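You operate a simulated robot arm through the tools that you are given. There is no shell and no other tool.

Carry out the task below with a simulated two-armed robot. There is one attempt and no reset: what you move stays moved.

Task
Shake the white-capped tube and stand it back in its rack.
Fine: use the shaker: slide the blue block aside, work the lever till no dye lies at the bottom, slide the block back; the other tube stays in the rack, unmixed. Set down upright: what you pick out. Where these are worked on the way, their far stop is far enough and under half their travel is too little: blue block.

The check looks at the end state, three seconds after you hand in, the way a careful person would. Anything else that was tipped, shoved, dropped, spilled or broken makes it a failure.

Robot
Two 7-joint arms with fingered hands on one trunk that stands fixed in place. Base frame: the origin is at the foot of the trunk, x ahead of it, y to its left, z up. Readings come in mm, rad, newtons and seconds.
The left shoulder is at [27, 269, 1022], the right one opposite. Each reaches about 1298 mm from its shoulder. Payload 5 kg a hand.
Tool frame (each hand has its own): the origin (TCP) lies between the finger pads and is the grasp point; the fingertips stand 42 mm ahead of it; z points along the fingers, y is the line along which they close. The gripper opens to 208 mm; its body begins 119 mm behind the TCP. The gripper is a hand of 4 fingers: y runs from the thumb to the fingers, the wrist lies at [0, 0, -317] in the tool frame.
Orientation is that of the tool frame in the base frame, as a unit quaternion [x, y, z, w]. With the fingers straight down and closing along the base's y, the tool's x points along the base's -x, its y along +y and its z along -z.

Tools
- The arms move only by the tool servo_tool. It takes "left_steps", "right_steps" or both (then of equal length, played together; a hand with none holds still); each is a list of rows, each a list of 2 entries, a list of its own where there are three numbers: the shift along the tool's x, y, z in mm, then the turn, a rotation vector about the tool's x, y, z in rad. In form: [[[tx, ty, tz], [wx, wy, wz]], ...]. A call has 1 to 20 rows; each row shifts and turns the commanded pose from where the row before left it, along the tool's axes as they then stand. Each row takes 0.2 s and may step no farther than 50 mm and 0.15 rad from the row before; otherwise, the whole call is refused. A pose out of reach is approached as far as the arm can. The call stops where the force on the tool passes 90 N (or 10 N more than at its start, if that is more) or the arm is blocked; 0.2 s more then pass. In this call time passes only in rows, and 0.2 s behind the last. It gives the time, the measured TCP pose, the force on the tool (base axes), the opening and the grip force at its end, in the units of the frame above (readings bear some noise), with the torque about the TCP (base axes, N m) and any sound that the robot's microphone picked up, and new pictures: "pictures" is both (left out), scene, wrist or none (wrist: the cameras of the hands that moved).
- Cameras (640 x 400 px; columns grow to the right, rows downward): "scene" is now at [165.5, 38.9, 1308.9]; the picture's right is [0.42, -0.91, 0.00], its down [-0.32, -0.15, -0.93] and it looks along [0.85, 0.39, -0.36] (base axes); focal length 320 px, centre (320, 200). "left" rides on the left gripper at [-93, 1, -146] in its tool frame; the picture's right is [-0.01, -1.00, 0.00], its down [0.84, -0.01, -0.54] and it looks along [0.54, -0.01, 0.84] (tool axes); focal length 280 px, centre (320, 200). "right" rides on the right gripper at [94, 1, -146] in its tool frame; the picture's right is [-0.02, 1.00, 0.00], its down [-0.84, -0.01, -0.54] and it looks along [-0.54, -0.01, 0.84] (tool axes); focal length 280 px, centre (320, 200). There is no depth. A picture from a camera that has moved, and an enlarged one, comes with that camera's place and axes in the base frame and with its lens.
- raise_lower(by): moves the trunk up (or, below 0, down) by that many mm; the arms and the scene camera ride with it, the base frame stays. It gives what a move gives, with no picture.
- curl_fingers(finger1, finger2, finger3, thumb_bend, hand): sets how far each is bent, from 0 (flat) to 1 (curled in); at 0.3 the hand is open as for a grip, at 0.7 the pads meet at the TCP. One left out holds its place. A second passes; each finger stops where it meets its share of the squeeze, and holds until it gets a number again. It is the only way to open and close the hand. It gives what a move gives, with no picture; readings hold the bend of each and the force on the fingers (four entries, about 0 where the hand has none), thumb and palm.
- head_to(pan, tilt): turns the head with the scene camera to pan (to the left, within 1.396 rad either way) and tilt (down, from -0.506 to 1.204), counted from straight ahead of the robot (the tilt from the chest, where the trunk bows). It gives what a move gives, and a new picture of the scene camera.
- inspect(camera, box): a new picture of the part [left, top, right, bottom] of that camera's present view, enlarged. No time passes.
- finish_job(): hands the job in; it is judged then, once.

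Places have to be worked out from the pictures, the camera data and where the tool is seen. Open the grippers and draw the arms clear of the work before you hand the job in, unless the task says otherwise.

The tools are called after "Emit:" as a command line: name --argument value ..., lists and objects as JSON in quotes. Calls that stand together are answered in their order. servo_tool: Moves the arms, as the interface text tells. Its arguments: {"type":"object","properties":{"left_steps":{"type":"array","items":{"type":"array"}},"right_steps":{"type":"array","items":{"type":"array"}},"pictures":{"type":"string","enum":["both","scene","wrist","none"]}},"required":[]} The other tools are called the same way: raise_lower (by) moves the trunk up or down; curl_fingers (finger1, finger2, finger3, thumb_bend, hand) moves the fingers one by one; head_to (pan, tilt) turns the head that bears the scene camera; inspect (camera, box) takes an enlarged picture of a part of a camera's view; finish_job () hands the job in.

At the start:

```text
time: 0.0
left_ee_pos: [409.6, 535.9, 1165.9]
left_orientation: [-0.211, 0.977, 0.0, 0.0]
left_contact_force: [-0.5, 0.1, -0.2]
left_torque: [0.0, 0.01, -0.01]
left_width: 207.8
left_grasp_force: 0.0
left_shape: jaw
left_bend: [0.3, 0.3, 0.3, 0.3]
left_finger forces: [0.1, 0.1, 0.0, 0.0, 0.0, 0.0]
right_ee_pos: [467.2, 0.1, 1191.9]
right_orientation: [-0.211, 0.977, 0.0, 0.0]
right_contact_force: [-0.2, 0.6, 0.9]
right_torque: [-0.01, 0.03, 0.01]
right_width: 208.2
right_grasp_force: 0.1
right_shape: jaw
right_bend: [0.3, 0.3, 0.3, 0.3]
right_finger forces: [0.1, 0.0, 0.0, 0.0, 0.0, 0.0]
trunk travel left (down, up): [-400.0, 221.0]
head pan, tilt (commanded): [0.433, 0.365]
```

scene: 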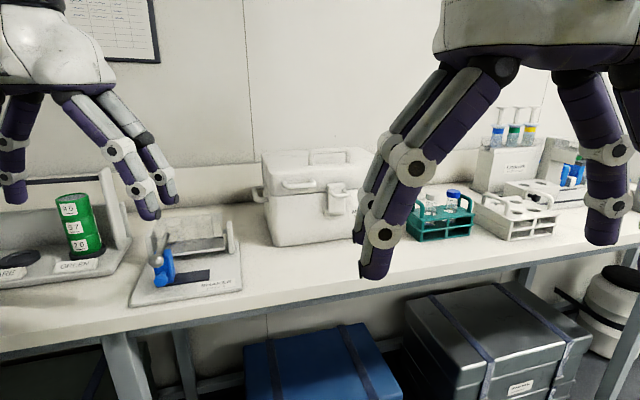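
right: 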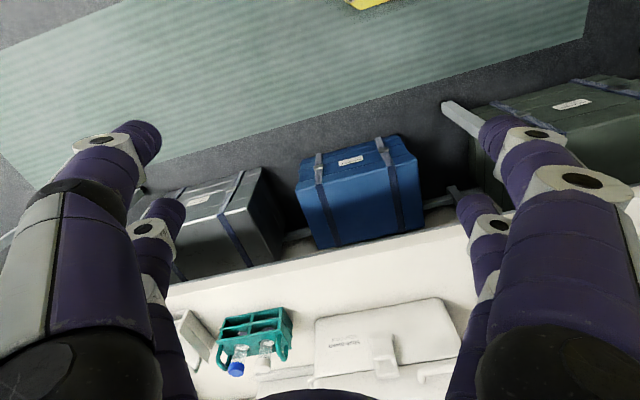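
left: 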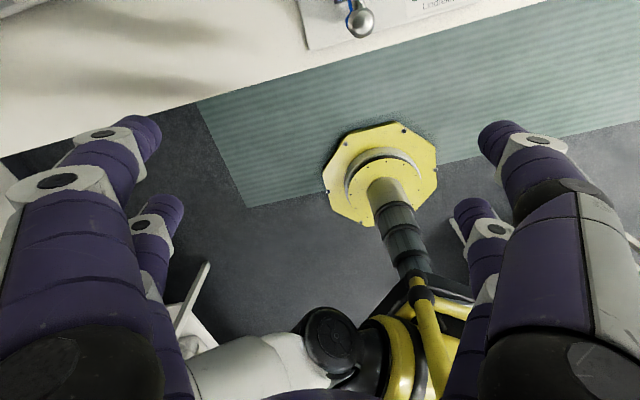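

The scene shows a shaker with a blue block at left, and a teal rack with two tubes (one white-capped, one blue-capped). I'll enlarge these parts to judge them.

Emit:
inspect --camera "scene" --box '[120, 200, 260, 310]'

Emit:
inspect --camera "scene" --box '[380, 160, 560, 270]'

Emit:
inspect --camera "right" --box '[160, 280, 480, 400]'

```text
3.64 times, centred on (190, 255) of scene
camera zoom: at [165.5, 38.9, 1308.9], right [0.42, -0.91, 0.0], down [-0.32, -0.15, -0.93], along [0.85, 0.39, -0.36], focal length 1163 px, centre (793, 0)
```

zoom: 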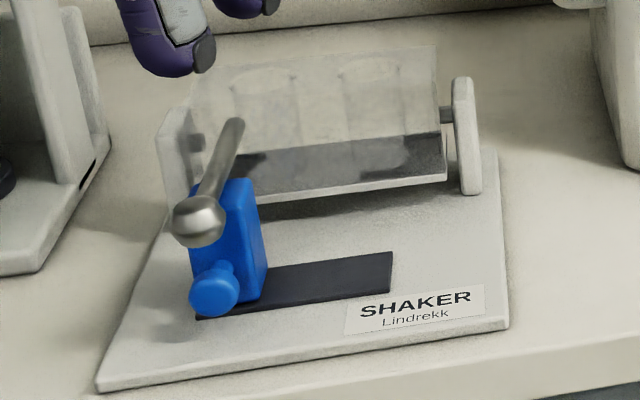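

```text
3.56 times, centred on (470, 215) of scene
camera zoom: at [165.5, 38.9, 1308.9], right [0.42, -0.91, 0.0], down [-0.32, -0.15, -0.93], along [0.85, 0.39, -0.36], focal length 1138 px, centre (-213, 147)
```

zoom: 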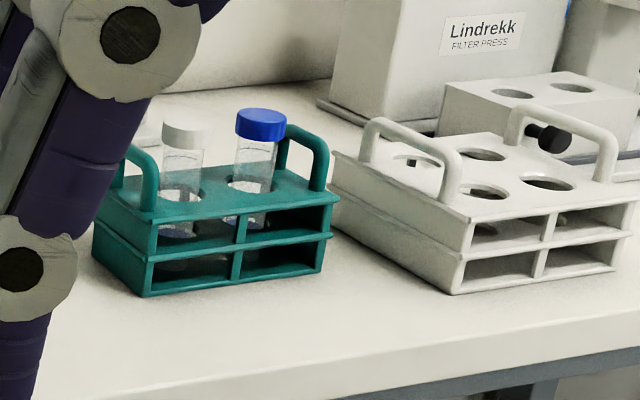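

```text
2.00 times, centred on (320, 340) of right
camera zoom: at [381.2, -37.7, 1337.4], right [-0.4, 0.92, 0.0], down [0.77, 0.34, 0.54], along [0.49, 0.22, -0.84], focal length 561 px, centre (320, -80)
```

zoom: 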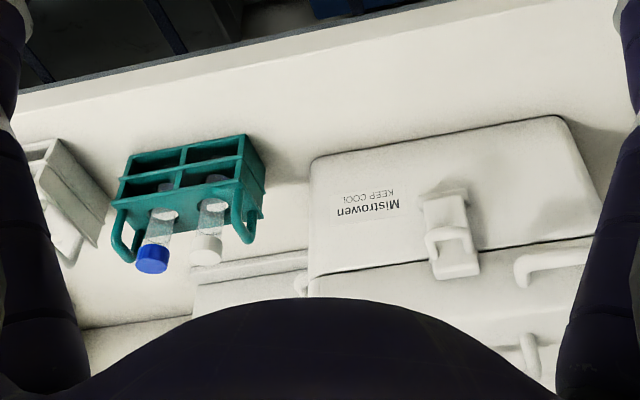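

The first rough triangulation puts the white cap near (974, 98, 1031) and the lever ball near (510, 537, 988). I'll turn the head to look squarely at the shaker and then the rack.

Emit:
head_to --pan 0.9 --tilt 0.5

```text
time: 0.9
left_ee_pos: [410.0, 536.5, 1166.0]
left_orientation: [-0.212, 0.977, 0.0, 0.0]
left_contact_force: [-0.2, -0.6, 0.0]
left_torque: [0.0, -0.04, 0.02]
left_width: 207.9
left_grasp_force: 0.0
left_shape: jaw
left_bend: [0.3, 0.3, 0.3, 0.3]
left_finger forces: [0.0, 0.0, 0.0, 0.0, 0.1, 0.0]
right_ee_pos: [466.9, -0.2, 1191.1]
right_orientation: [-0.212, 0.977, 0.0, 0.0]
right_contact_force: [0.8, -0.4, -1.0]
right_torque: [-0.02, -0.03, 0.02]
right_width: 207.6
right_grasp_force: 0.0
right_shape: jaw
right_bend: [0.3, 0.3, 0.3, 0.3]
right_finger forces: [0.0, 0.0, 0.0, 0.0, 0.0, 0.0]
trunk travel left (down, up): [-400.0, 221.0]
head pan, tilt (commanded): [0.901, 0.499]
camera scene: at [137.6, 71.2, 1296.6], right [0.78, -0.62, 0.0], down [-0.3, -0.37, -0.88], along [0.55, 0.69, -0.48], focal length 320 px, centre (320, 200)
```

scene: 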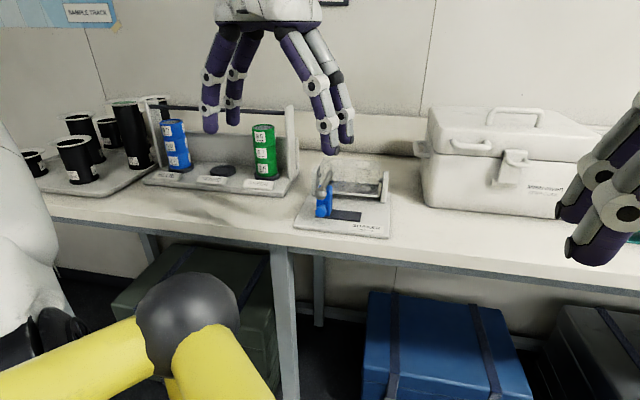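

The shaker is at about column 345, row 205 in this view. I'll enlarge it.

Emit:
inspect --camera "scene" --box '[285, 145, 405, 245]'

Emit:
inspect --camera "left" --box '[280, 0, 480, 100]'

```text
4.00 times, centred on (345, 195) of scene
camera zoom: at [137.6, 71.2, 1296.6], right [0.78, -0.62, 0.0], down [-0.3, -0.37, -0.88], along [0.55, 0.69, -0.48], focal length 1280 px, centre (220, 220)
```

zoom: 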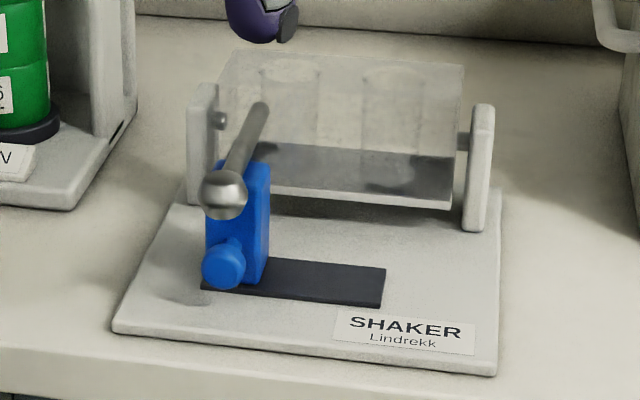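

```text
3.20 times, centred on (380, 50) of left
camera zoom: at [495.5, 575.0, 1312.6], right [0.43, -0.9, 0.0], down [-0.76, -0.36, 0.54], along [-0.49, -0.23, -0.84], focal length 897 px, centre (128, 680)
```

zoom: 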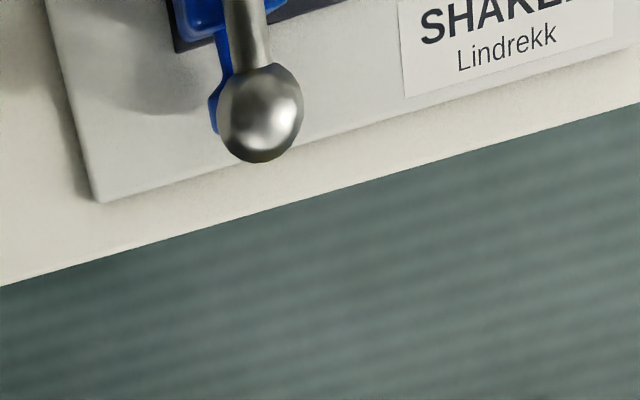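

Now the rack: I'll turn the head toward it to see the tubes, with the right hand possibly in the way.

Emit:
head_to --pan 0.15 --tilt 0.45

```text
time: 2.0
left_ee_pos: [411.1, 535.3, 1166.6]
left_orientation: [-0.211, 0.977, 0.0, 0.0]
left_contact_force: [-0.5, -0.5, -0.2]
left_torque: [0.0, 0.0, 0.01]
left_width: 207.9
left_grasp_force: 0.1
left_shape: jaw
left_bend: [0.3, 0.3, 0.3, 0.3]
left_finger forces: [0.1, 0.0, 0.0, 0.0, 0.0, 0.0]
right_ee_pos: [466.5, 0.3, 1191.6]
right_orientation: [-0.211, 0.978, -0.001, 0.0]
right_contact_force: [-0.5, -1.4, 0.2]
right_torque: [-0.02, 0.02, 0.02]
right_width: 207.7
right_grasp_force: 0.1
right_shape: jaw
right_bend: [0.3, 0.3, 0.3, 0.3]
right_finger forces: [0.0, 0.0, 0.1, 0.0, 0.1, 0.0]
trunk travel left (down, up): [-400.0, 221.0]
head pan, tilt (commanded): [0.15, 0.45]
camera scene: at [171.9, 13.7, 1301.1], right [0.15, -0.99, 0.0], down [-0.43, -0.07, -0.9], along [0.89, 0.14, -0.44], focal length 320 px, centre (320, 200)
```

scene: 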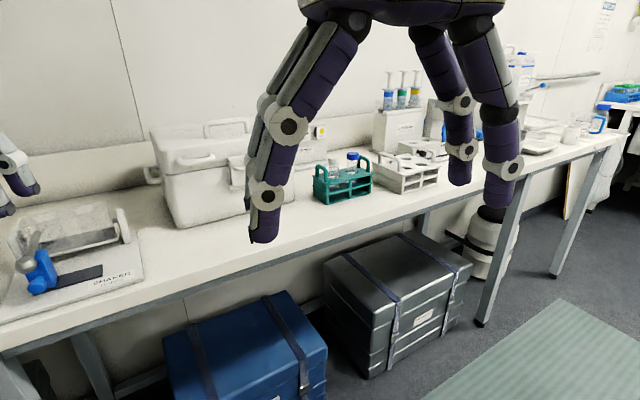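

Emit:
inspect --camera "scene" --box '[290, 135, 450, 235]'

Emit:
inspect --camera "scene" --box '[0, 180, 160, 330]'

Emit:
inspect --camera "scene" --box '[230, 0, 550, 250]'

```text
4.00 times, centred on (370, 185) of scene
camera zoom: at [171.9, 13.7, 1301.1], right [0.15, -0.99, 0.0], down [-0.43, -0.07, -0.9], along [0.89, 0.14, -0.44], focal length 1280 px, centre (120, 260)
```

zoom: 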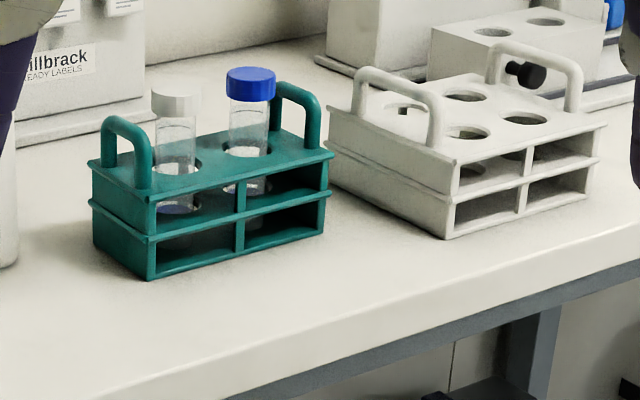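

```text
2.67 times, centred on (80, 255) of scene
camera zoom: at [171.9, 13.7, 1301.1], right [0.15, -0.99, 0.0], down [-0.43, -0.07, -0.9], along [0.89, 0.14, -0.44], focal length 853 px, centre (960, 53)
```

zoom: 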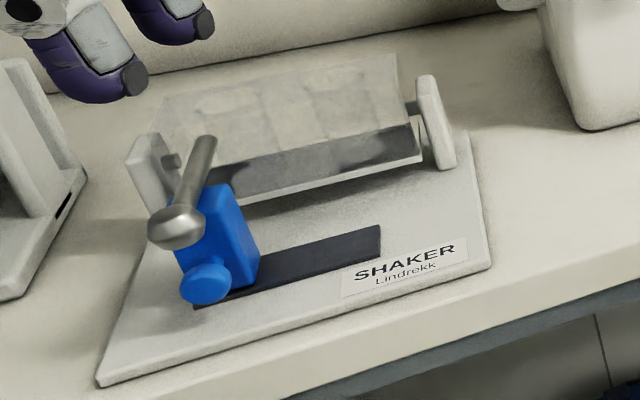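

```text
1.60 times, centred on (390, 125) of scene
camera zoom: at [171.9, 13.7, 1301.1], right [0.15, -0.99, 0.0], down [-0.43, -0.07, -0.9], along [0.89, 0.14, -0.44], focal length 512 px, centre (208, 320)
```

zoom: 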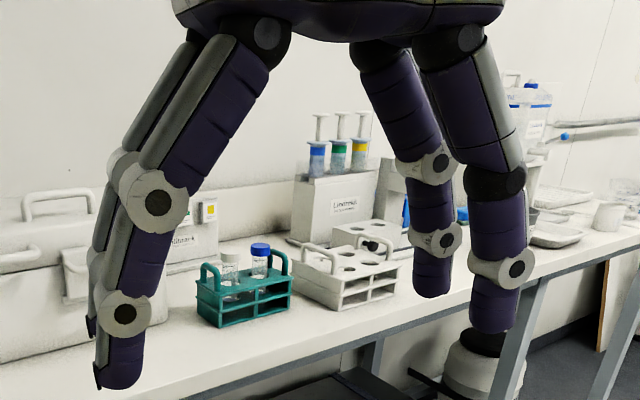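

The hand has two finger pairs, and the shaker cradle is a clear trough on an axle with a lever on its left end. I'll bring the left hand's camera over the shaker, staying high, to see into the cradle.

Emit:
servo_tool --left_steps '[[[-40, -2, -15], [0, 0, 0]], [[-45, -2, -10], [0, 0, 0]], [[-48, -2, -5], [0, 0, 0]], [[-48, -2, -5], [0, 0, 0]], [[-48, -2, 0], [0, 0, 0]], [[-48, -2, 0], [0, 0, 0]], [[-45, -4, 0], [0, 0, 0]]]' --pictures "both"

```text
time: 3.6
left_ee_pos: [712.9, 654.0, 1200.4]
left_orientation: [-0.211, 0.978, 0.0, 0.0]
left_contact_force: [0.5, 0.0, -0.8]
left_torque: [0.01, 0.11, 0.01]
left_width: 207.7
left_grasp_force: 0.2
left_shape: jaw
left_bend: [0.3, 0.3, 0.3, 0.3]
left_finger forces: [0.0, 0.0, 0.0, 0.1, 0.0, 0.1]
right_ee_pos: [469.6, 0.2, 1190.6]
right_orientation: [-0.211, 0.978, 0.0, -0.001]
right_contact_force: [0.8, 0.3, -0.7]
right_torque: [0.02, 0.22, 0.01]
right_width: 207.6
right_grasp_force: 0.1
right_shape: jaw
right_bend: [0.3, 0.3, 0.3, 0.3]
right_finger forces: [0.1, 0.0, 0.0, 0.0, 0.0, 0.1]
trunk travel left (down, up): [-400.0, 221.0]
head pan, tilt (commanded): [0.15, 0.45]
camera scene: at [173.0, 13.5, 1300.6], right [0.15, -0.99, 0.0], down [-0.43, -0.07, -0.9], along [0.89, 0.13, -0.44], focal length 320 px, centre (320, 200)
camera left: at [797.9, 692.4, 1346.3], right [0.43, -0.91, 0.0], down [-0.76, -0.36, 0.54], along [-0.49, -0.23, -0.84], focal length 280 px, centre (320, 200)
```

scene: 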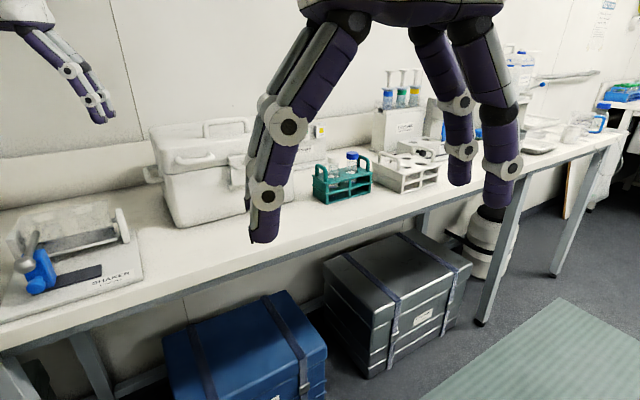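
left: 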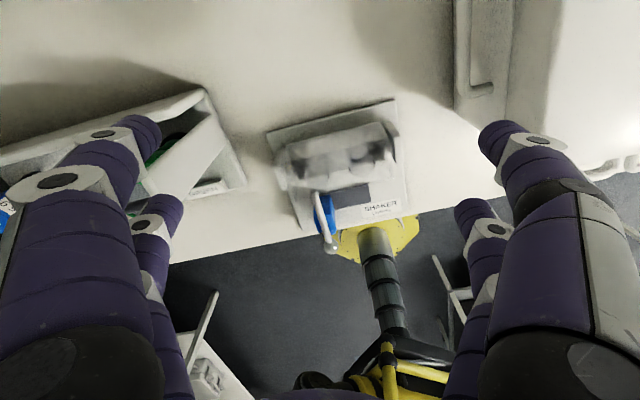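

Emit:
inspect --camera "left" --box '[250, 90, 430, 260]'

Emit:
inspect --camera "scene" --box '[0, 180, 160, 330]'

```text
2.35 times, centred on (340, 175) of left
camera zoom: at [797.9, 692.4, 1346.3], right [0.43, -0.91, 0.0], down [-0.76, -0.36, 0.54], along [-0.49, -0.23, -0.84], focal length 660 px, centre (273, 259)
```

zoom: 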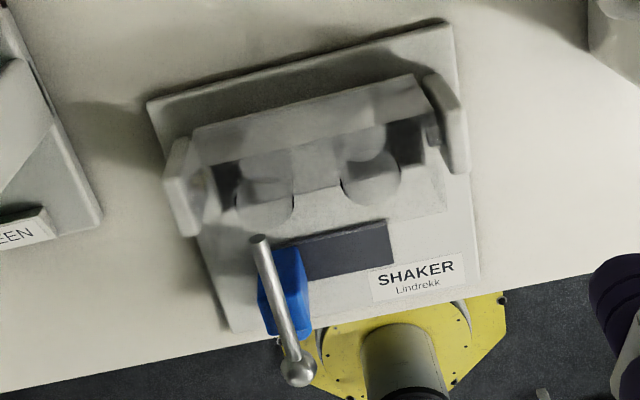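

```text
2.67 times, centred on (80, 255) of scene
camera zoom: at [173.0, 13.5, 1300.6], right [0.15, -0.99, 0.0], down [-0.43, -0.07, -0.9], along [0.89, 0.13, -0.44], focal length 853 px, centre (960, 53)
```

zoom: 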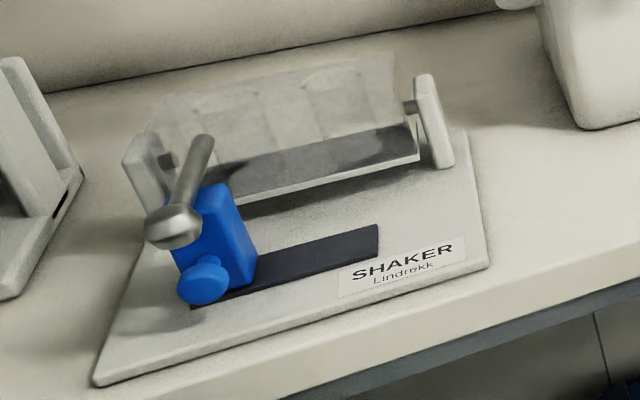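

Cradle looks like a translucent block with two round upright sockets; lever is horizontal at z≈987. I'll zoom further on the cradle from the left camera.

Emit:
inspect --camera "left" --box '[285, 105, 385, 165]'

Emit:
inspect --camera "left" --box '[300, 150, 400, 212]'

Emit:
inspect --camera "scene" --box '[20, 190, 120, 252]'

```text
6.40 times, centred on (335, 135) of left
camera zoom: at [797.9, 692.4, 1346.3], right [0.43, -0.91, 0.0], down [-0.76, -0.36, 0.54], along [-0.49, -0.23, -0.84], focal length 1794 px, centre (224, 616)
```

zoom: 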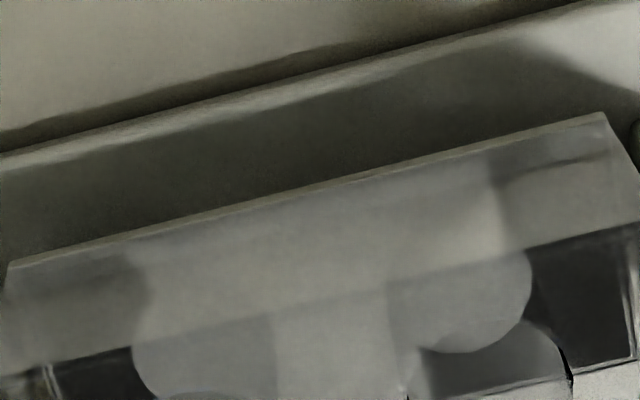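

```text
6.40 times, centred on (350, 181) of left
camera zoom: at [797.9, 692.4, 1346.3], right [0.43, -0.91, 0.0], down [-0.76, -0.36, 0.54], along [-0.49, -0.23, -0.84], focal length 1794 px, centre (128, 322)
```

zoom: 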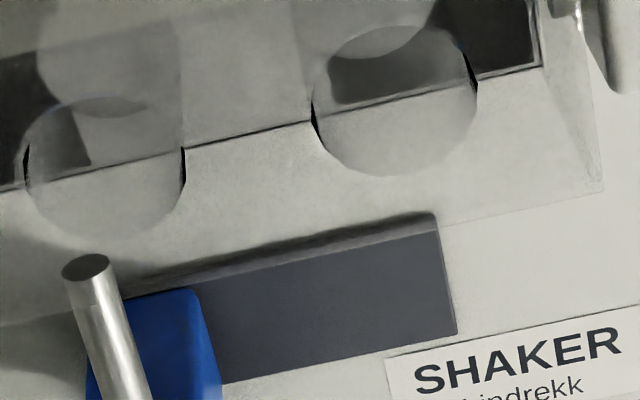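

```text
6.40 times, centred on (70, 221) of scene
camera zoom: at [173.0, 13.5, 1300.6], right [0.15, -0.99, 0.0], down [-0.43, -0.07, -0.9], along [0.89, 0.13, -0.44], focal length 2048 px, centre (1920, 66)
```

zoom: 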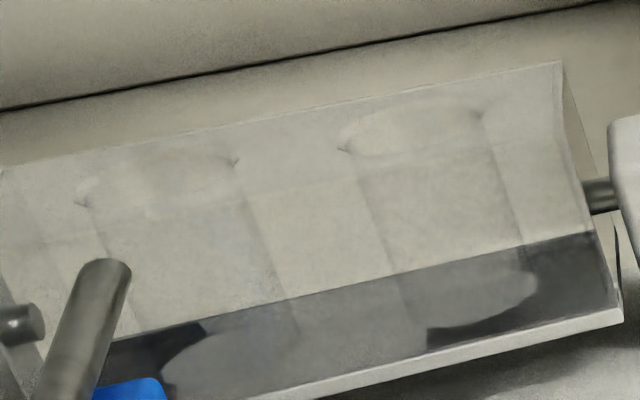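

Sockets' tops come out at about A (630, 620, 1000) and B (671, 570, 1000), and the base top at z≈913. Next I move the right hand, staying high, so that its camera looks onto the tube rack.

Emit:
servo_tool --right_steps '[[[-42, -13, -3], [0, 0, 0]], [[-43, -13, -3], [0, 0, 0]], [[-43, -13, -3], [0, 0, 0]], [[-43, -13, 0], [0, 0, 0]], [[-43, -13, 0], [0, 0, 0]], [[-43, -13, 0], [0, 0, 0]], [[-43, -13, 0], [0, 0, 0]], [[-43, -13, 0], [0, 0, 0]], [[-38, -14, 0], [0, 0, 0]]]' --pictures "both"

```text
time: 5.6
left_ee_pos: [709.1, 656.9, 1200.2]
left_orientation: [-0.213, 0.977, -0.001, 0.001]
left_contact_force: [-0.7, -0.1, -0.4]
left_torque: [-0.19, -0.11, -0.03]
left_width: 207.8
left_grasp_force: 0.1
left_shape: jaw
left_bend: [0.3, 0.3, 0.3, 0.3]
left_finger forces: [0.0, 0.1, 0.0, 0.0, 0.0, 0.1]
right_ee_pos: [787.5, 25.2, 1198.0]
right_orientation: [-0.203, 0.979, 0.011, 0.004]
right_contact_force: [-0.7, 0.8, 0.2]
right_torque: [-0.15, 0.02, -0.01]
right_width: 208.2
right_grasp_force: 0.1
right_shape: jaw
right_bend: [0.3, 0.3, 0.3, 0.3]
right_finger forces: [0.1, 0.1, 0.0, 0.0, 0.0, 0.0]
right hand out of reach, approached as far as the arm can: row 7, 8, 9
trunk travel left (down, up): [-400.0, 221.0]
head pan, tilt (commanded): [0.15, 0.45]
camera scene: at [171.7, 14.9, 1300.8], right [0.15, -0.99, 0.0], down [-0.43, -0.07, -0.9], along [0.89, 0.14, -0.44], focal length 320 px, centre (320, 200)
camera right: at [701.2, -13.7, 1341.8], right [-0.38, 0.92, 0.02], down [0.78, 0.31, 0.55], along [0.5, 0.23, -0.84], focal length 280 px, centre (320, 200)
```

scene: 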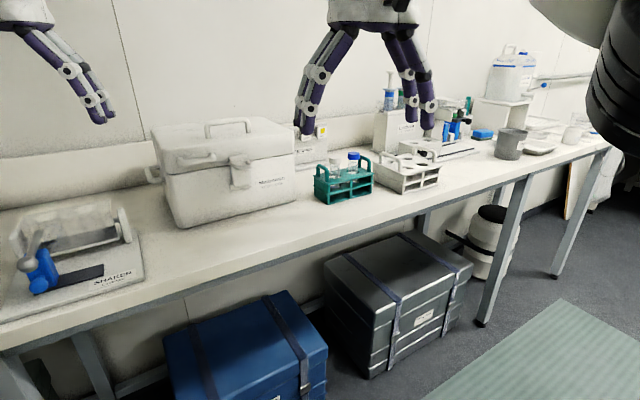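
right: 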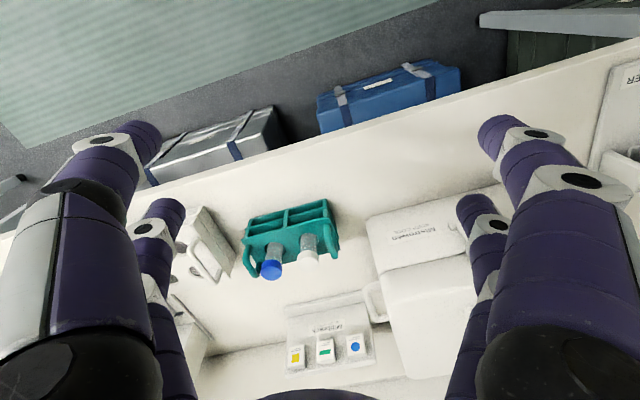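

The right arm runs out of reach with straight-down fingers, so the left arm with a tilted hand will be better for the rack. The right camera now sees the rack well; I'll zoom in from both cameras to measure it.

Emit:
inspect --camera "right" --box '[225, 185, 355, 295]'

Emit:
inspect --camera "scene" --box '[300, 140, 400, 215]'

Emit:
inspect --camera "scene" --box '[240, 100, 540, 220]'

```text
3.64 times, centred on (290, 240) of right
camera zoom: at [701.2, -13.7, 1341.8], right [-0.38, 0.92, 0.02], down [0.78, 0.31, 0.55], along [0.5, 0.23, -0.84], focal length 1020 px, centre (429, 54)
```

zoom: 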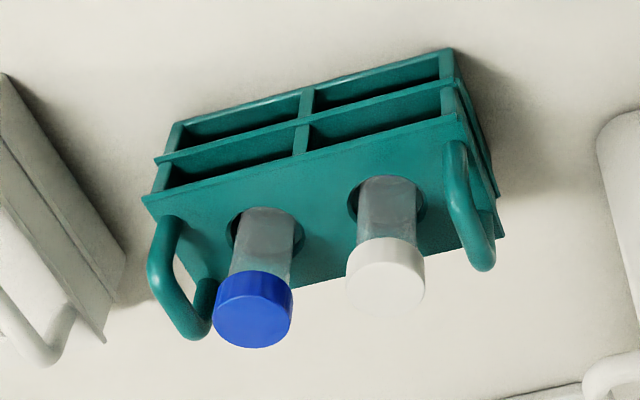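

```text
5.33 times, centred on (350, 178) of scene
camera zoom: at [171.7, 14.9, 1300.8], right [0.15, -0.99, 0.0], down [-0.43, -0.07, -0.9], along [0.89, 0.14, -0.44], focal length 1706 px, centre (160, 320)
```

zoom: 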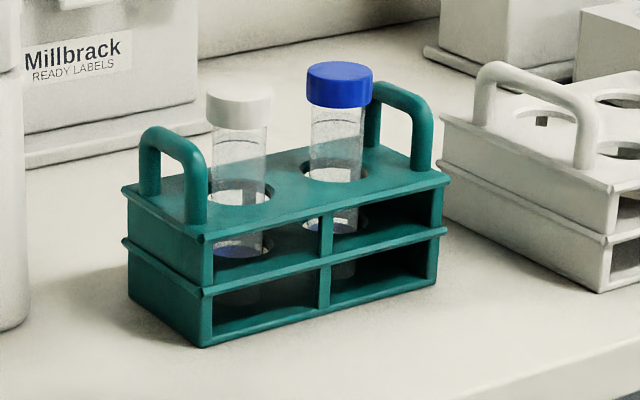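

```text
2.13 times, centred on (390, 160) of scene
camera zoom: at [171.7, 14.9, 1300.8], right [0.15, -0.99, 0.0], down [-0.43, -0.07, -0.9], along [0.89, 0.14, -0.44], focal length 682 px, centre (171, 285)
```

zoom: 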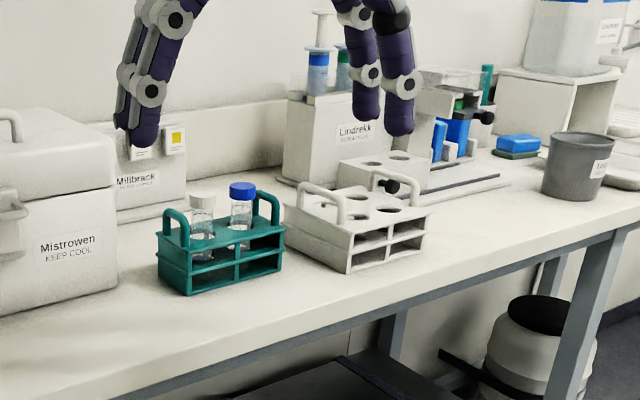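

White cap's top comes out near (1010, 100, 1024), the blue cap near (1048, 51, 1026), rack top z≈968, table z≈903; rack row direction ≈[0.62, -0.79]. Before planning the grip I'll curl single fingers of the left hand in free air to learn the hand's layout.

Emit:
curl_fingers --hand "left" --finger1 0.6

Emit:
inspect --camera "left" --box '[0, 0, 640, 400]'

Emit:
curl_fingers --hand "left" --thumb_bend 0.6

Emit:
inspect --camera "left" --box '[0, 0, 640, 400]'

```text
time: 6.6
left_ee_pos: [710.6, 654.6, 1202.3]
left_orientation: [-0.212, 0.977, 0.0, 0.0]
left_contact_force: [0.1, -0.5, 0.1]
left_torque: [0.05, -0.01, 0.02]
left_width: 140.0
left_grasp_force: 0.1
left_shape: fingers
left_bend: [0.6, 0.3, 0.3, 0.3]
left_finger forces: [0.0, 0.0, 0.0, 0.0, 0.0, 0.0]
right_ee_pos: [790.1, 21.2, 1193.4]
right_orientation: [-0.2, 0.98, 0.009, 0.002]
right_contact_force: [0.7, 0.1, -0.1]
right_torque: [0.04, 0.04, 0.0]
right_width: 208.0
right_grasp_force: 0.1
right_shape: jaw
right_bend: [0.3, 0.3, 0.3, 0.3]
right_finger forces: [0.0, 0.0, 0.0, 0.0, 0.0, 0.1]
trunk travel left (down, up): [-400.0, 221.0]
head pan, tilt (commanded): [0.15, 0.45]
```

```text
1.00 times, centred on (320, 200) of left (not enlarged: the box is as wide or as high as the picture)
camera zoom: at [795.8, 692.3, 1348.1], right [0.43, -0.9, 0.0], down [-0.76, -0.36, 0.54], along [-0.49, -0.23, -0.84], focal length 280 px, centre (320, 200)
```

zoom: 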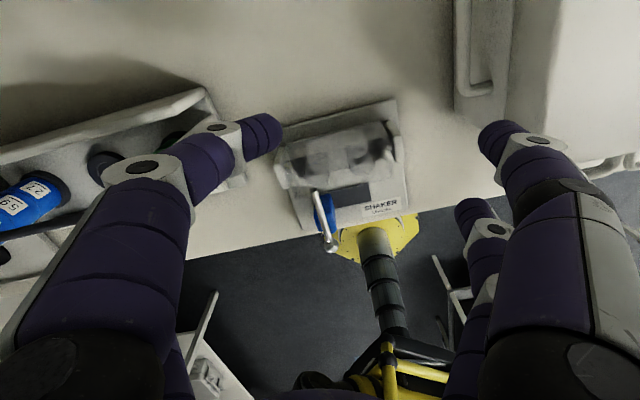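

```text
time: 7.6
left_ee_pos: [711.7, 654.8, 1201.2]
left_orientation: [-0.211, 0.977, -0.001, 0.001]
left_contact_force: [-0.6, 0.7, 0.0]
left_torque: [0.0, 0.0, -0.03]
left_width: 60.8
left_grasp_force: 0.1
left_shape: fingers
left_bend: [0.6, 0.3, 0.3, 0.6]
left_finger forces: [0.0, 0.0, 0.0, 0.0, 0.0, 0.0]
right_ee_pos: [791.1, 22.6, 1190.3]
right_orientation: [-0.198, 0.98, 0.009, 0.001]
right_contact_force: [0.4, 0.5, -0.7]
right_torque: [0.0, -0.02, -0.02]
right_width: 208.0
right_grasp_force: 0.1
right_shape: jaw
right_bend: [0.3, 0.3, 0.3, 0.3]
right_finger forces: [0.1, 0.0, 0.0, 0.0, 0.0, 0.0]
trunk travel left (down, up): [-400.0, 221.0]
head pan, tilt (commanded): [0.15, 0.45]
```

```text
1.00 times, centred on (320, 200) of left (not enlarged: the box is as wide or as high as the picture)
camera zoom: at [795.9, 692.9, 1347.5], right [0.43, -0.9, 0.0], down [-0.76, -0.36, 0.54], along [-0.49, -0.23, -0.84], focal length 280 px, centre (320, 200)
```

zoom: 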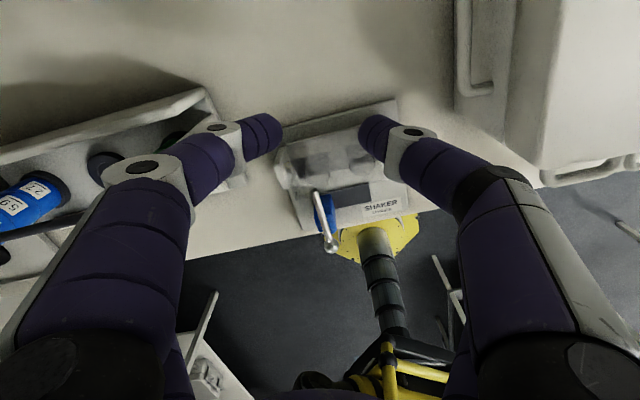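

Finger1 (+y) and thumb (-y) oppose each other on the camera side of the hand (x≈-28), so they make a clean two-finger pinch. I'll set them near the cap's width and look at the hand with the scene camera.

Emit:
curl_fingers --hand "left" --finger1 0.65 --thumb_bend 0.65 --finger2 0.2 --finger3 0.2

Emit:
head_to --pan 0.85 --tilt 0.2

Emit:
inspect --camera "scene" --box '[240, 60, 460, 230]'

Emit:
inspect --camera "left" --box '[0, 0, 640, 400]'

```text
time: 8.6
left_ee_pos: [711.0, 654.3, 1201.1]
left_orientation: [-0.211, 0.977, 0.0, 0.0]
left_contact_force: [-0.6, -0.6, -0.2]
left_torque: [0.02, 0.0, 0.02]
left_width: 35.7
left_grasp_force: 0.1
left_shape: fingers
left_bend: [0.65, 0.2, 0.2, 0.65]
left_finger forces: [0.0, 0.0, 0.0, 0.0, 0.1, 0.0]
right_ee_pos: [789.5, 22.5, 1189.4]
right_orientation: [-0.2, 0.98, 0.008, 0.0]
right_contact_force: [-0.3, 0.5, 0.4]
right_torque: [0.01, 0.01, -0.04]
right_width: 208.1
right_grasp_force: 0.0
right_shape: jaw
right_bend: [0.3, 0.3, 0.3, 0.3]
right_finger forces: [0.1, 0.1, 0.1, 0.0, 0.0, 0.1]
trunk travel left (down, up): [-400.0, 221.0]
head pan, tilt (commanded): [0.15, 0.45]
```

```text
time: 9.7
left_ee_pos: [710.7, 654.4, 1202.3]
left_orientation: [-0.211, 0.978, 0.0, 0.0]
left_contact_force: [1.1, 0.6, -0.1]
left_torque: [0.0, 0.0, -0.01]
left_width: 35.3
left_grasp_force: 0.1
left_shape: fingers
left_bend: [0.65, 0.2, 0.2, 0.65]
left_finger forces: [0.0, 0.0, 0.0, 0.0, 0.0, 0.1]
right_ee_pos: [790.5, 22.1, 1190.0]
right_orientation: [-0.199, 0.98, 0.01, 0.0]
right_contact_force: [0.4, 1.3, -0.7]
right_torque: [0.0, 0.0, -0.03]
right_width: 208.0
right_grasp_force: 0.1
right_shape: jaw
right_bend: [0.3, 0.3, 0.3, 0.3]
right_finger forces: [0.1, 0.1, 0.1, 0.0, 0.0, 0.0]
trunk travel left (down, up): [-400.0, 221.0]
head pan, tilt (commanded): [0.85, 0.201]
camera scene: at [142.6, 69.9, 1324.3], right [0.75, -0.66, 0.0], down [-0.13, -0.15, -0.98], along [0.65, 0.74, -0.2], focal length 320 px, centre (320, 200)
```

scene: 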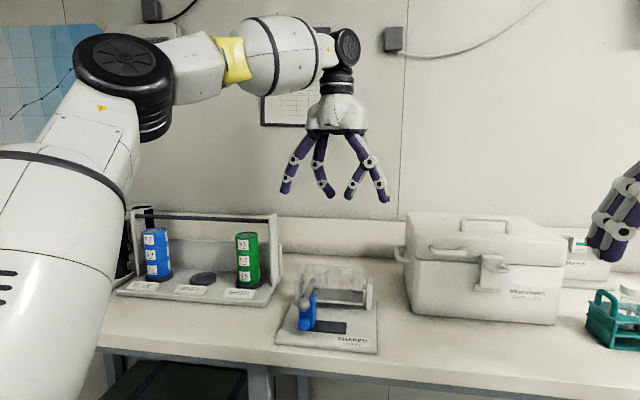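

```text
2.35 times, centred on (350, 145) of scene
camera zoom: at [142.6, 69.9, 1324.3], right [0.75, -0.66, 0.0], down [-0.13, -0.15, -0.98], along [0.65, 0.74, -0.2], focal length 753 px, centre (249, 329)
```

zoom: 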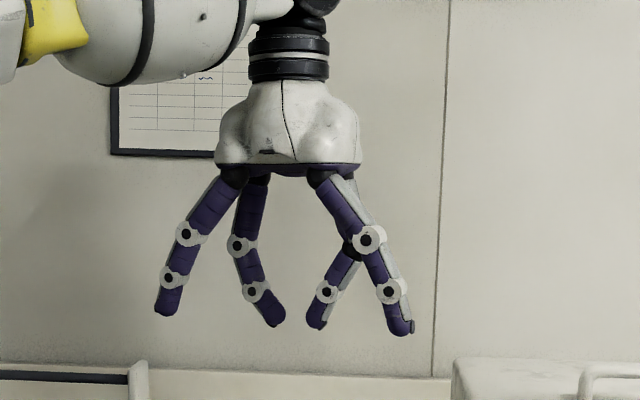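

```text
1.00 times, centred on (320, 200) of left (not enlarged: the box is as wide or as high as the picture)
camera zoom: at [795.9, 692.9, 1347.5], right [0.43, -0.9, 0.0], down [-0.76, -0.36, 0.54], along [-0.49, -0.23, -0.84], focal length 280 px, centre (320, 200)
```

zoom: 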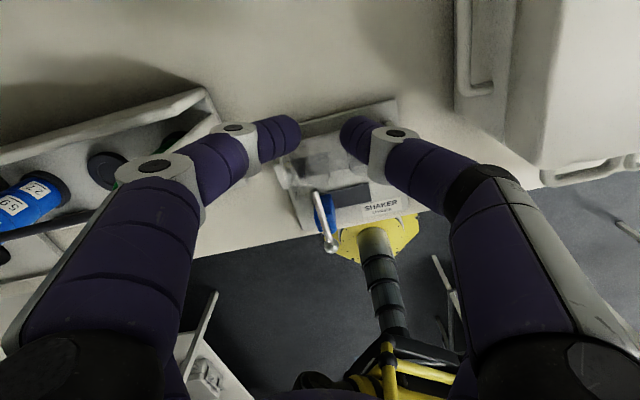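

Finger1 and thumb pinch at the tips about 38 mm ahead of the TCP; the other pair can stay open. I'll draw the right arm back out of the way and raise the trunk for reach, while resetting the left pinch pair open.

Emit:
servo_tool --right_steps '[[[41, -9, 0], [0, 0, 0]], [[41, -9, 0], [0, 0, 0]], [[41, -9, 0], [0, 0, 0]], [[41, -9, 0], [0, 0, 0]], [[41, -9, 0], [0, 0, 0]], [[41, -9, 0], [0, 0, 0]], [[41, -9, 0], [0, 0, 0]], [[41, -9, 0], [0, 0, 0]], [[41, -9, 0], [0, 0, 0]], [[41, -9, 0], [0, 0, 0]]]' --pictures "none"

Emit:
raise_lower --by 150

Emit:
curl_fingers --hand "left" --finger1 0.3 --thumb_bend 0.3 --finger2 1.0 --finger3 1.0

Emit:
head_to --pan 0.8 --tilt 0.3

Emit:
inspect --camera "scene" --box '[240, 20, 460, 190]'

Emit:
inspect --camera "left" --box '[0, 0, 640, 400]'

```text
time: 11.9
left_ee_pos: [709.9, 652.5, 1202.4]
left_orientation: [-0.21, 0.978, 0.001, 0.001]
left_contact_force: [0.0, -0.4, 1.6]
left_torque: [0.14, -0.04, -0.02]
left_width: 35.0
left_grasp_force: 0.0
left_shape: fingers
left_bend: [0.65, 0.2, 0.2, 0.65]
left_finger forces: [0.1, 0.0, 0.0, 0.1, 0.0, 0.0]
right_ee_pos: [442.9, -206.9, 1185.2]
right_orientation: [-0.211, 0.977, 0.0, 0.001]
right_contact_force: [0.4, -0.2, 0.3]
right_torque: [0.02, -0.01, 0.01]
right_width: 208.1
right_grasp_force: 0.1
right_shape: jaw
right_bend: [0.3, 0.3, 0.3, 0.3]
right_finger forces: [0.0, 0.0, 0.0, 0.0, 0.0, 0.1]
trunk travel left (down, up): [-400.0, 221.0]
head pan, tilt (commanded): [0.85, 0.201]
```

```text
time: 13.6
left_ee_pos: [710.6, 654.1, 1350.4]
left_orientation: [-0.211, 0.977, 0.001, 0.0]
left_contact_force: [0.0, -0.1, 0.3]
left_torque: [0.0, 0.04, 0.02]
left_width: 34.7
left_grasp_force: 0.1
left_shape: fingers
left_bend: [0.65, 0.2, 0.2, 0.65]
left_finger forces: [0.0, 0.0, 0.1, 0.0, 0.0, 0.1]
right_ee_pos: [443.7, -207.0, 1334.2]
right_orientation: [-0.211, 0.977, 0.001, 0.0]
right_contact_force: [0.5, 0.2, 0.1]
right_torque: [-0.01, 0.05, 0.0]
right_width: 208.0
right_grasp_force: 0.2
right_shape: jaw
right_bend: [0.3, 0.3, 0.3, 0.3]
right_finger forces: [0.1, 0.0, 0.0, 0.0, 0.1, 0.1]
trunk travel left (down, up): [-550.0, 71.0]
head pan, tilt (commanded): [0.85, 0.201]
```

```text
time: 14.6
left_ee_pos: [709.8, 653.6, 1351.4]
left_orientation: [-0.212, 0.977, 0.0, -0.001]
left_contact_force: [-0.5, -0.1, -0.6]
left_torque: [0.01, 0.01, 0.01]
left_width: 218.2
left_grasp_force: 0.1
left_shape: fingers
left_bend: [0.3, 0.72, 0.72, 0.3]
left_finger forces: [0.0, 0.0, 0.0, 0.0, 0.0, 0.0]
right_ee_pos: [442.8, -207.9, 1335.5]
right_orientation: [-0.212, 0.977, 0.001, 0.0]
right_contact_force: [0.1, 0.7, 0.0]
right_torque: [0.01, -0.03, -0.01]
right_width: 208.0
right_grasp_force: 0.0
right_shape: jaw
right_bend: [0.3, 0.3, 0.3, 0.3]
right_finger forces: [0.1, 0.1, 0.0, 0.1, 0.0, 0.1]
trunk travel left (down, up): [-550.0, 71.0]
head pan, tilt (commanded): [0.85, 0.201]
```

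```text
time: 15.3
left_ee_pos: [711.5, 655.0, 1350.6]
left_orientation: [-0.212, 0.977, 0.0, 0.001]
left_contact_force: [-0.3, -0.2, 0.3]
left_torque: [0.01, 0.02, 0.01]
left_width: 217.9
left_grasp_force: 0.2
left_shape: fingers
left_bend: [0.3, 0.72, 0.72, 0.3]
left_finger forces: [0.0, 0.0, 0.1, 0.0, 0.0, 0.1]
right_ee_pos: [443.4, -207.2, 1334.8]
right_orientation: [-0.211, 0.978, 0.0, 0.0]
right_contact_force: [-0.8, -0.5, -0.1]
right_torque: [-0.01, -0.04, 0.03]
right_width: 207.9
right_grasp_force: 0.1
right_shape: jaw
right_bend: [0.3, 0.3, 0.3, 0.3]
right_finger forces: [0.0, 0.0, 0.0, 0.1, 0.1, 0.0]
trunk travel left (down, up): [-550.0, 71.0]
head pan, tilt (commanded): [0.799, 0.3]
camera scene: at [135.1, 66.8, 1466.9], right [0.72, -0.7, 0.0], down [-0.21, -0.21, -0.96], along [0.67, 0.69, -0.3], focal length 320 px, centre (320, 200)
```

scene: 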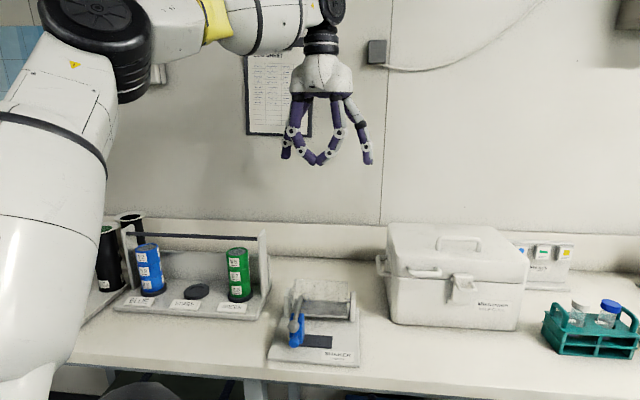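

```text
2.35 times, centred on (350, 105) of scene
camera zoom: at [135.1, 66.8, 1466.9], right [0.72, -0.7, 0.0], down [-0.21, -0.21, -0.96], along [0.67, 0.69, -0.3], focal length 753 px, centre (249, 424)
```

zoom: 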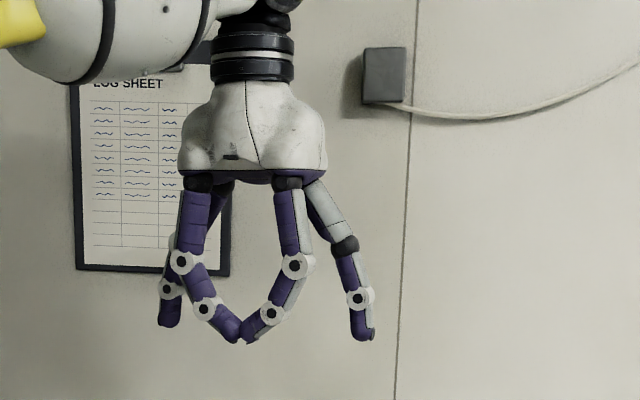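

```text
1.00 times, centred on (320, 200) of left (not enlarged: the box is as wide or as high as the picture)
camera zoom: at [795.4, 693.3, 1497.6], right [0.43, -0.9, 0.0], down [-0.76, -0.36, 0.54], along [-0.49, -0.23, -0.84], focal length 280 px, centre (320, 200)
```

zoom: 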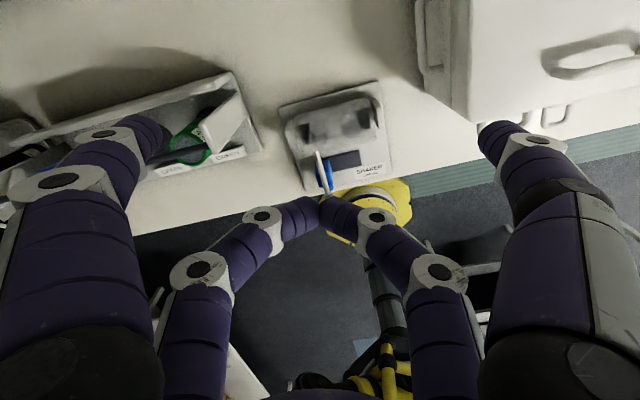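

The pair finger2/finger3 (tool x≈+28, tips ≈+38 ahead) can do the pinch as the lower pair in a tilted hand, leaving finger1/thumb open above. I'll open them and turn the left hand in free air: about its z so that it closes front-to-back on the rack, then tilt 30° so the wrist leans back toward my shoulder.

Emit:
curl_fingers --hand "left" --finger1 0.2 --thumb_bend 0.2 --finger2 0.35 --finger3 0.35

Emit:
servo_tool --left_steps '[[[0, 0, 0], [0, 0, 0.1462]], [[0, 0, 0], [0, 0, 0.1462]], [[0, 0, 0], [0, 0, 0.1462]], [[0, 0, 0], [0, 0, 0.1462]], [[0, 0, 0], [0, 0, 0.1462]], [[0, 0, 0], [0, 0, 0.1462]], [[0, 0, 0], [0, 0, 0.1462]], [[0, 0, 0], [0, 0, 0.1462]], [[0, 0, 0], [0, 0, 0.1462]], [[0, 0, 0], [0, -0.1309, 0]], [[0, 0, 0], [0, -0.1309, 0]], [[0, 0, 0], [0, -0.1309, 0]], [[0, 0, 0], [0, -0.1309, 0]]]' --pictures "both"

```text
time: 16.3
left_ee_pos: [710.8, 654.3, 1349.7]
left_orientation: [-0.212, 0.977, 0.0, 0.0]
left_contact_force: [-0.3, 0.0, 0.1]
left_torque: [0.0, 0.02, -0.03]
left_width: 251.2
left_grasp_force: 0.1
left_shape: fingers
left_bend: [0.2, 0.35, 0.35, 0.2]
left_finger forces: [0.0, 0.0, 0.0, 0.0, 0.0, 0.0]
right_ee_pos: [443.9, -206.5, 1335.0]
right_orientation: [-0.212, 0.977, 0.0, 0.0]
right_contact_force: [-1.2, 0.4, 0.1]
right_torque: [-0.01, -0.01, 0.0]
right_width: 208.1
right_grasp_force: 0.1
right_shape: jaw
right_bend: [0.3, 0.3, 0.3, 0.3]
right_finger forces: [0.0, 0.0, 0.0, 0.0, 0.0, 0.0]
trunk travel left (down, up): [-550.0, 71.0]
head pan, tilt (commanded): [0.799, 0.3]
```

```text
time: 19.1
left_ee_pos: [710.5, 656.0, 1350.8]
left_orientation: [0.416, 0.871, -0.112, 0.236]
left_contact_force: [0.3, 0.6, 0.6]
left_torque: [-0.12, 0.0, -0.05]
left_width: 251.1
left_grasp_force: 0.1
left_shape: fingers
left_bend: [0.2, 0.35, 0.35, 0.2]
left_finger forces: [0.0, 0.1, 0.0, 0.0, 0.0, 0.1]
right_ee_pos: [443.9, -206.0, 1335.3]
right_orientation: [-0.211, 0.977, 0.0, 0.0]
right_contact_force: [0.8, 0.5, 0.1]
right_torque: [-0.12, 0.0, -0.01]
right_width: 207.9
right_grasp_force: 0.0
right_shape: jaw
right_bend: [0.3, 0.3, 0.3, 0.3]
right_finger forces: [0.0, 0.0, 0.0, 0.0, 0.0, 0.0]
trunk travel left (down, up): [-550.0, 71.0]
head pan, tilt (commanded): [0.799, 0.3]
camera scene: at [135.2, 68.0, 1466.7], right [0.72, -0.7, 0.0], down [-0.21, -0.21, -0.95], along [0.67, 0.68, -0.3], focal length 320 px, centre (320, 200)
camera left: at [716.5, 649.5, 1523.8], right [-0.77, -0.64, 0.01], down [-0.64, 0.77, 0.04], along [-0.03, 0.03, -1.0], focal length 280 px, centre (320, 200)
```

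scene: 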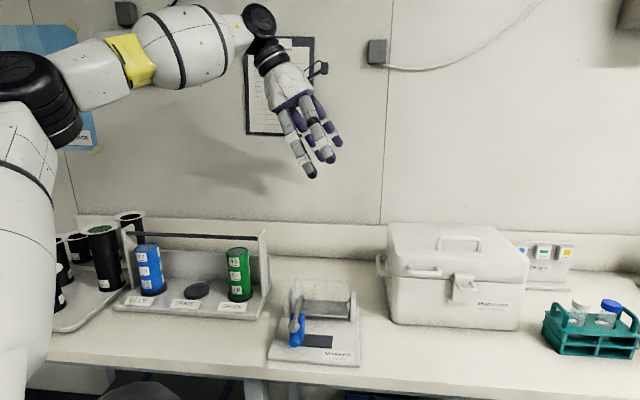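
left: 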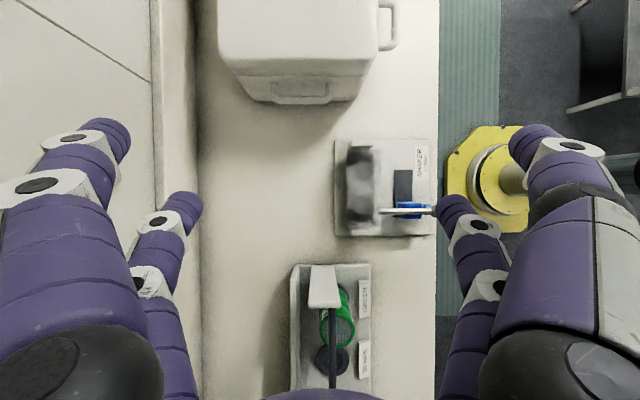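

The turned hand works, and its camera now looks straight down. I'll zoom on the shaker from here for its exact yaw and hole places.

Emit:
inspect --camera "left" --box '[325, 130, 445, 245]'

```text
3.48 times, centred on (385, 188) of left
camera zoom: at [716.5, 649.5, 1523.8], right [-0.77, -0.64, 0.01], down [-0.64, 0.77, 0.04], along [-0.03, 0.03, -1.0], focal length 975 px, centre (94, 244)
```

zoom: 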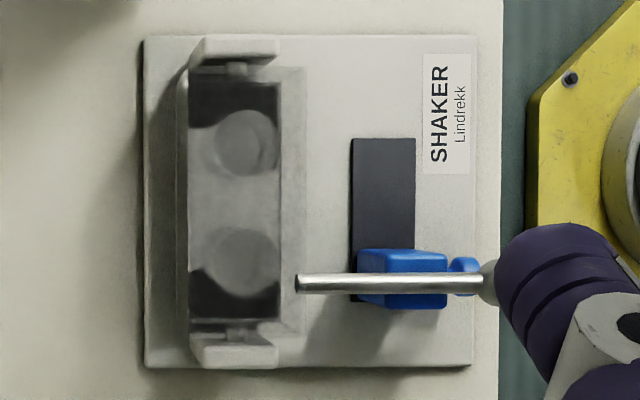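

The top view shows the whole shaker: slot runs along the row direction, the block under the lever at its left end, knob beneath the ball. I'll zoom on the cradle holes and the knob for detail.

Emit:
inspect --camera "left" --box '[340, 135, 390, 235]'

Emit:
inspect --camera "scene" --box '[265, 265, 365, 375]'

```text
4.00 times, centred on (365, 185) of left
camera zoom: at [716.5, 649.5, 1523.8], right [-0.77, -0.64, 0.01], down [-0.64, 0.77, 0.04], along [-0.03, 0.03, -1.0], focal length 1122 px, centre (140, 260)
```

zoom: 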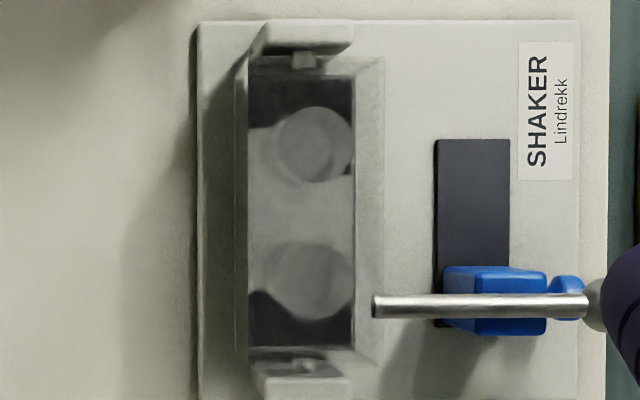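

```text
3.64 times, centred on (315, 320) of scene
camera zoom: at [135.2, 68.0, 1466.7], right [0.72, -0.7, 0.0], down [-0.21, -0.21, -0.95], along [0.67, 0.68, -0.3], focal length 1163 px, centre (338, -236)
```

zoom: 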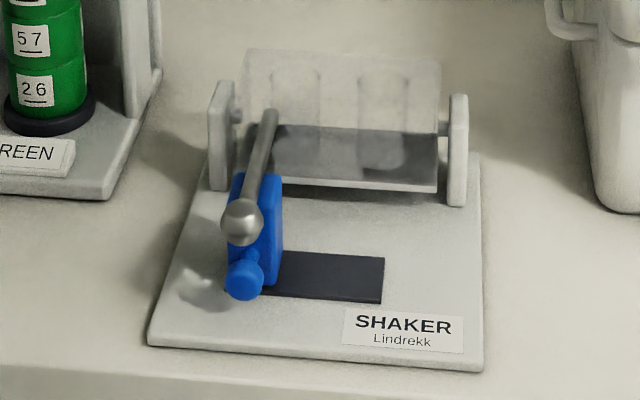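

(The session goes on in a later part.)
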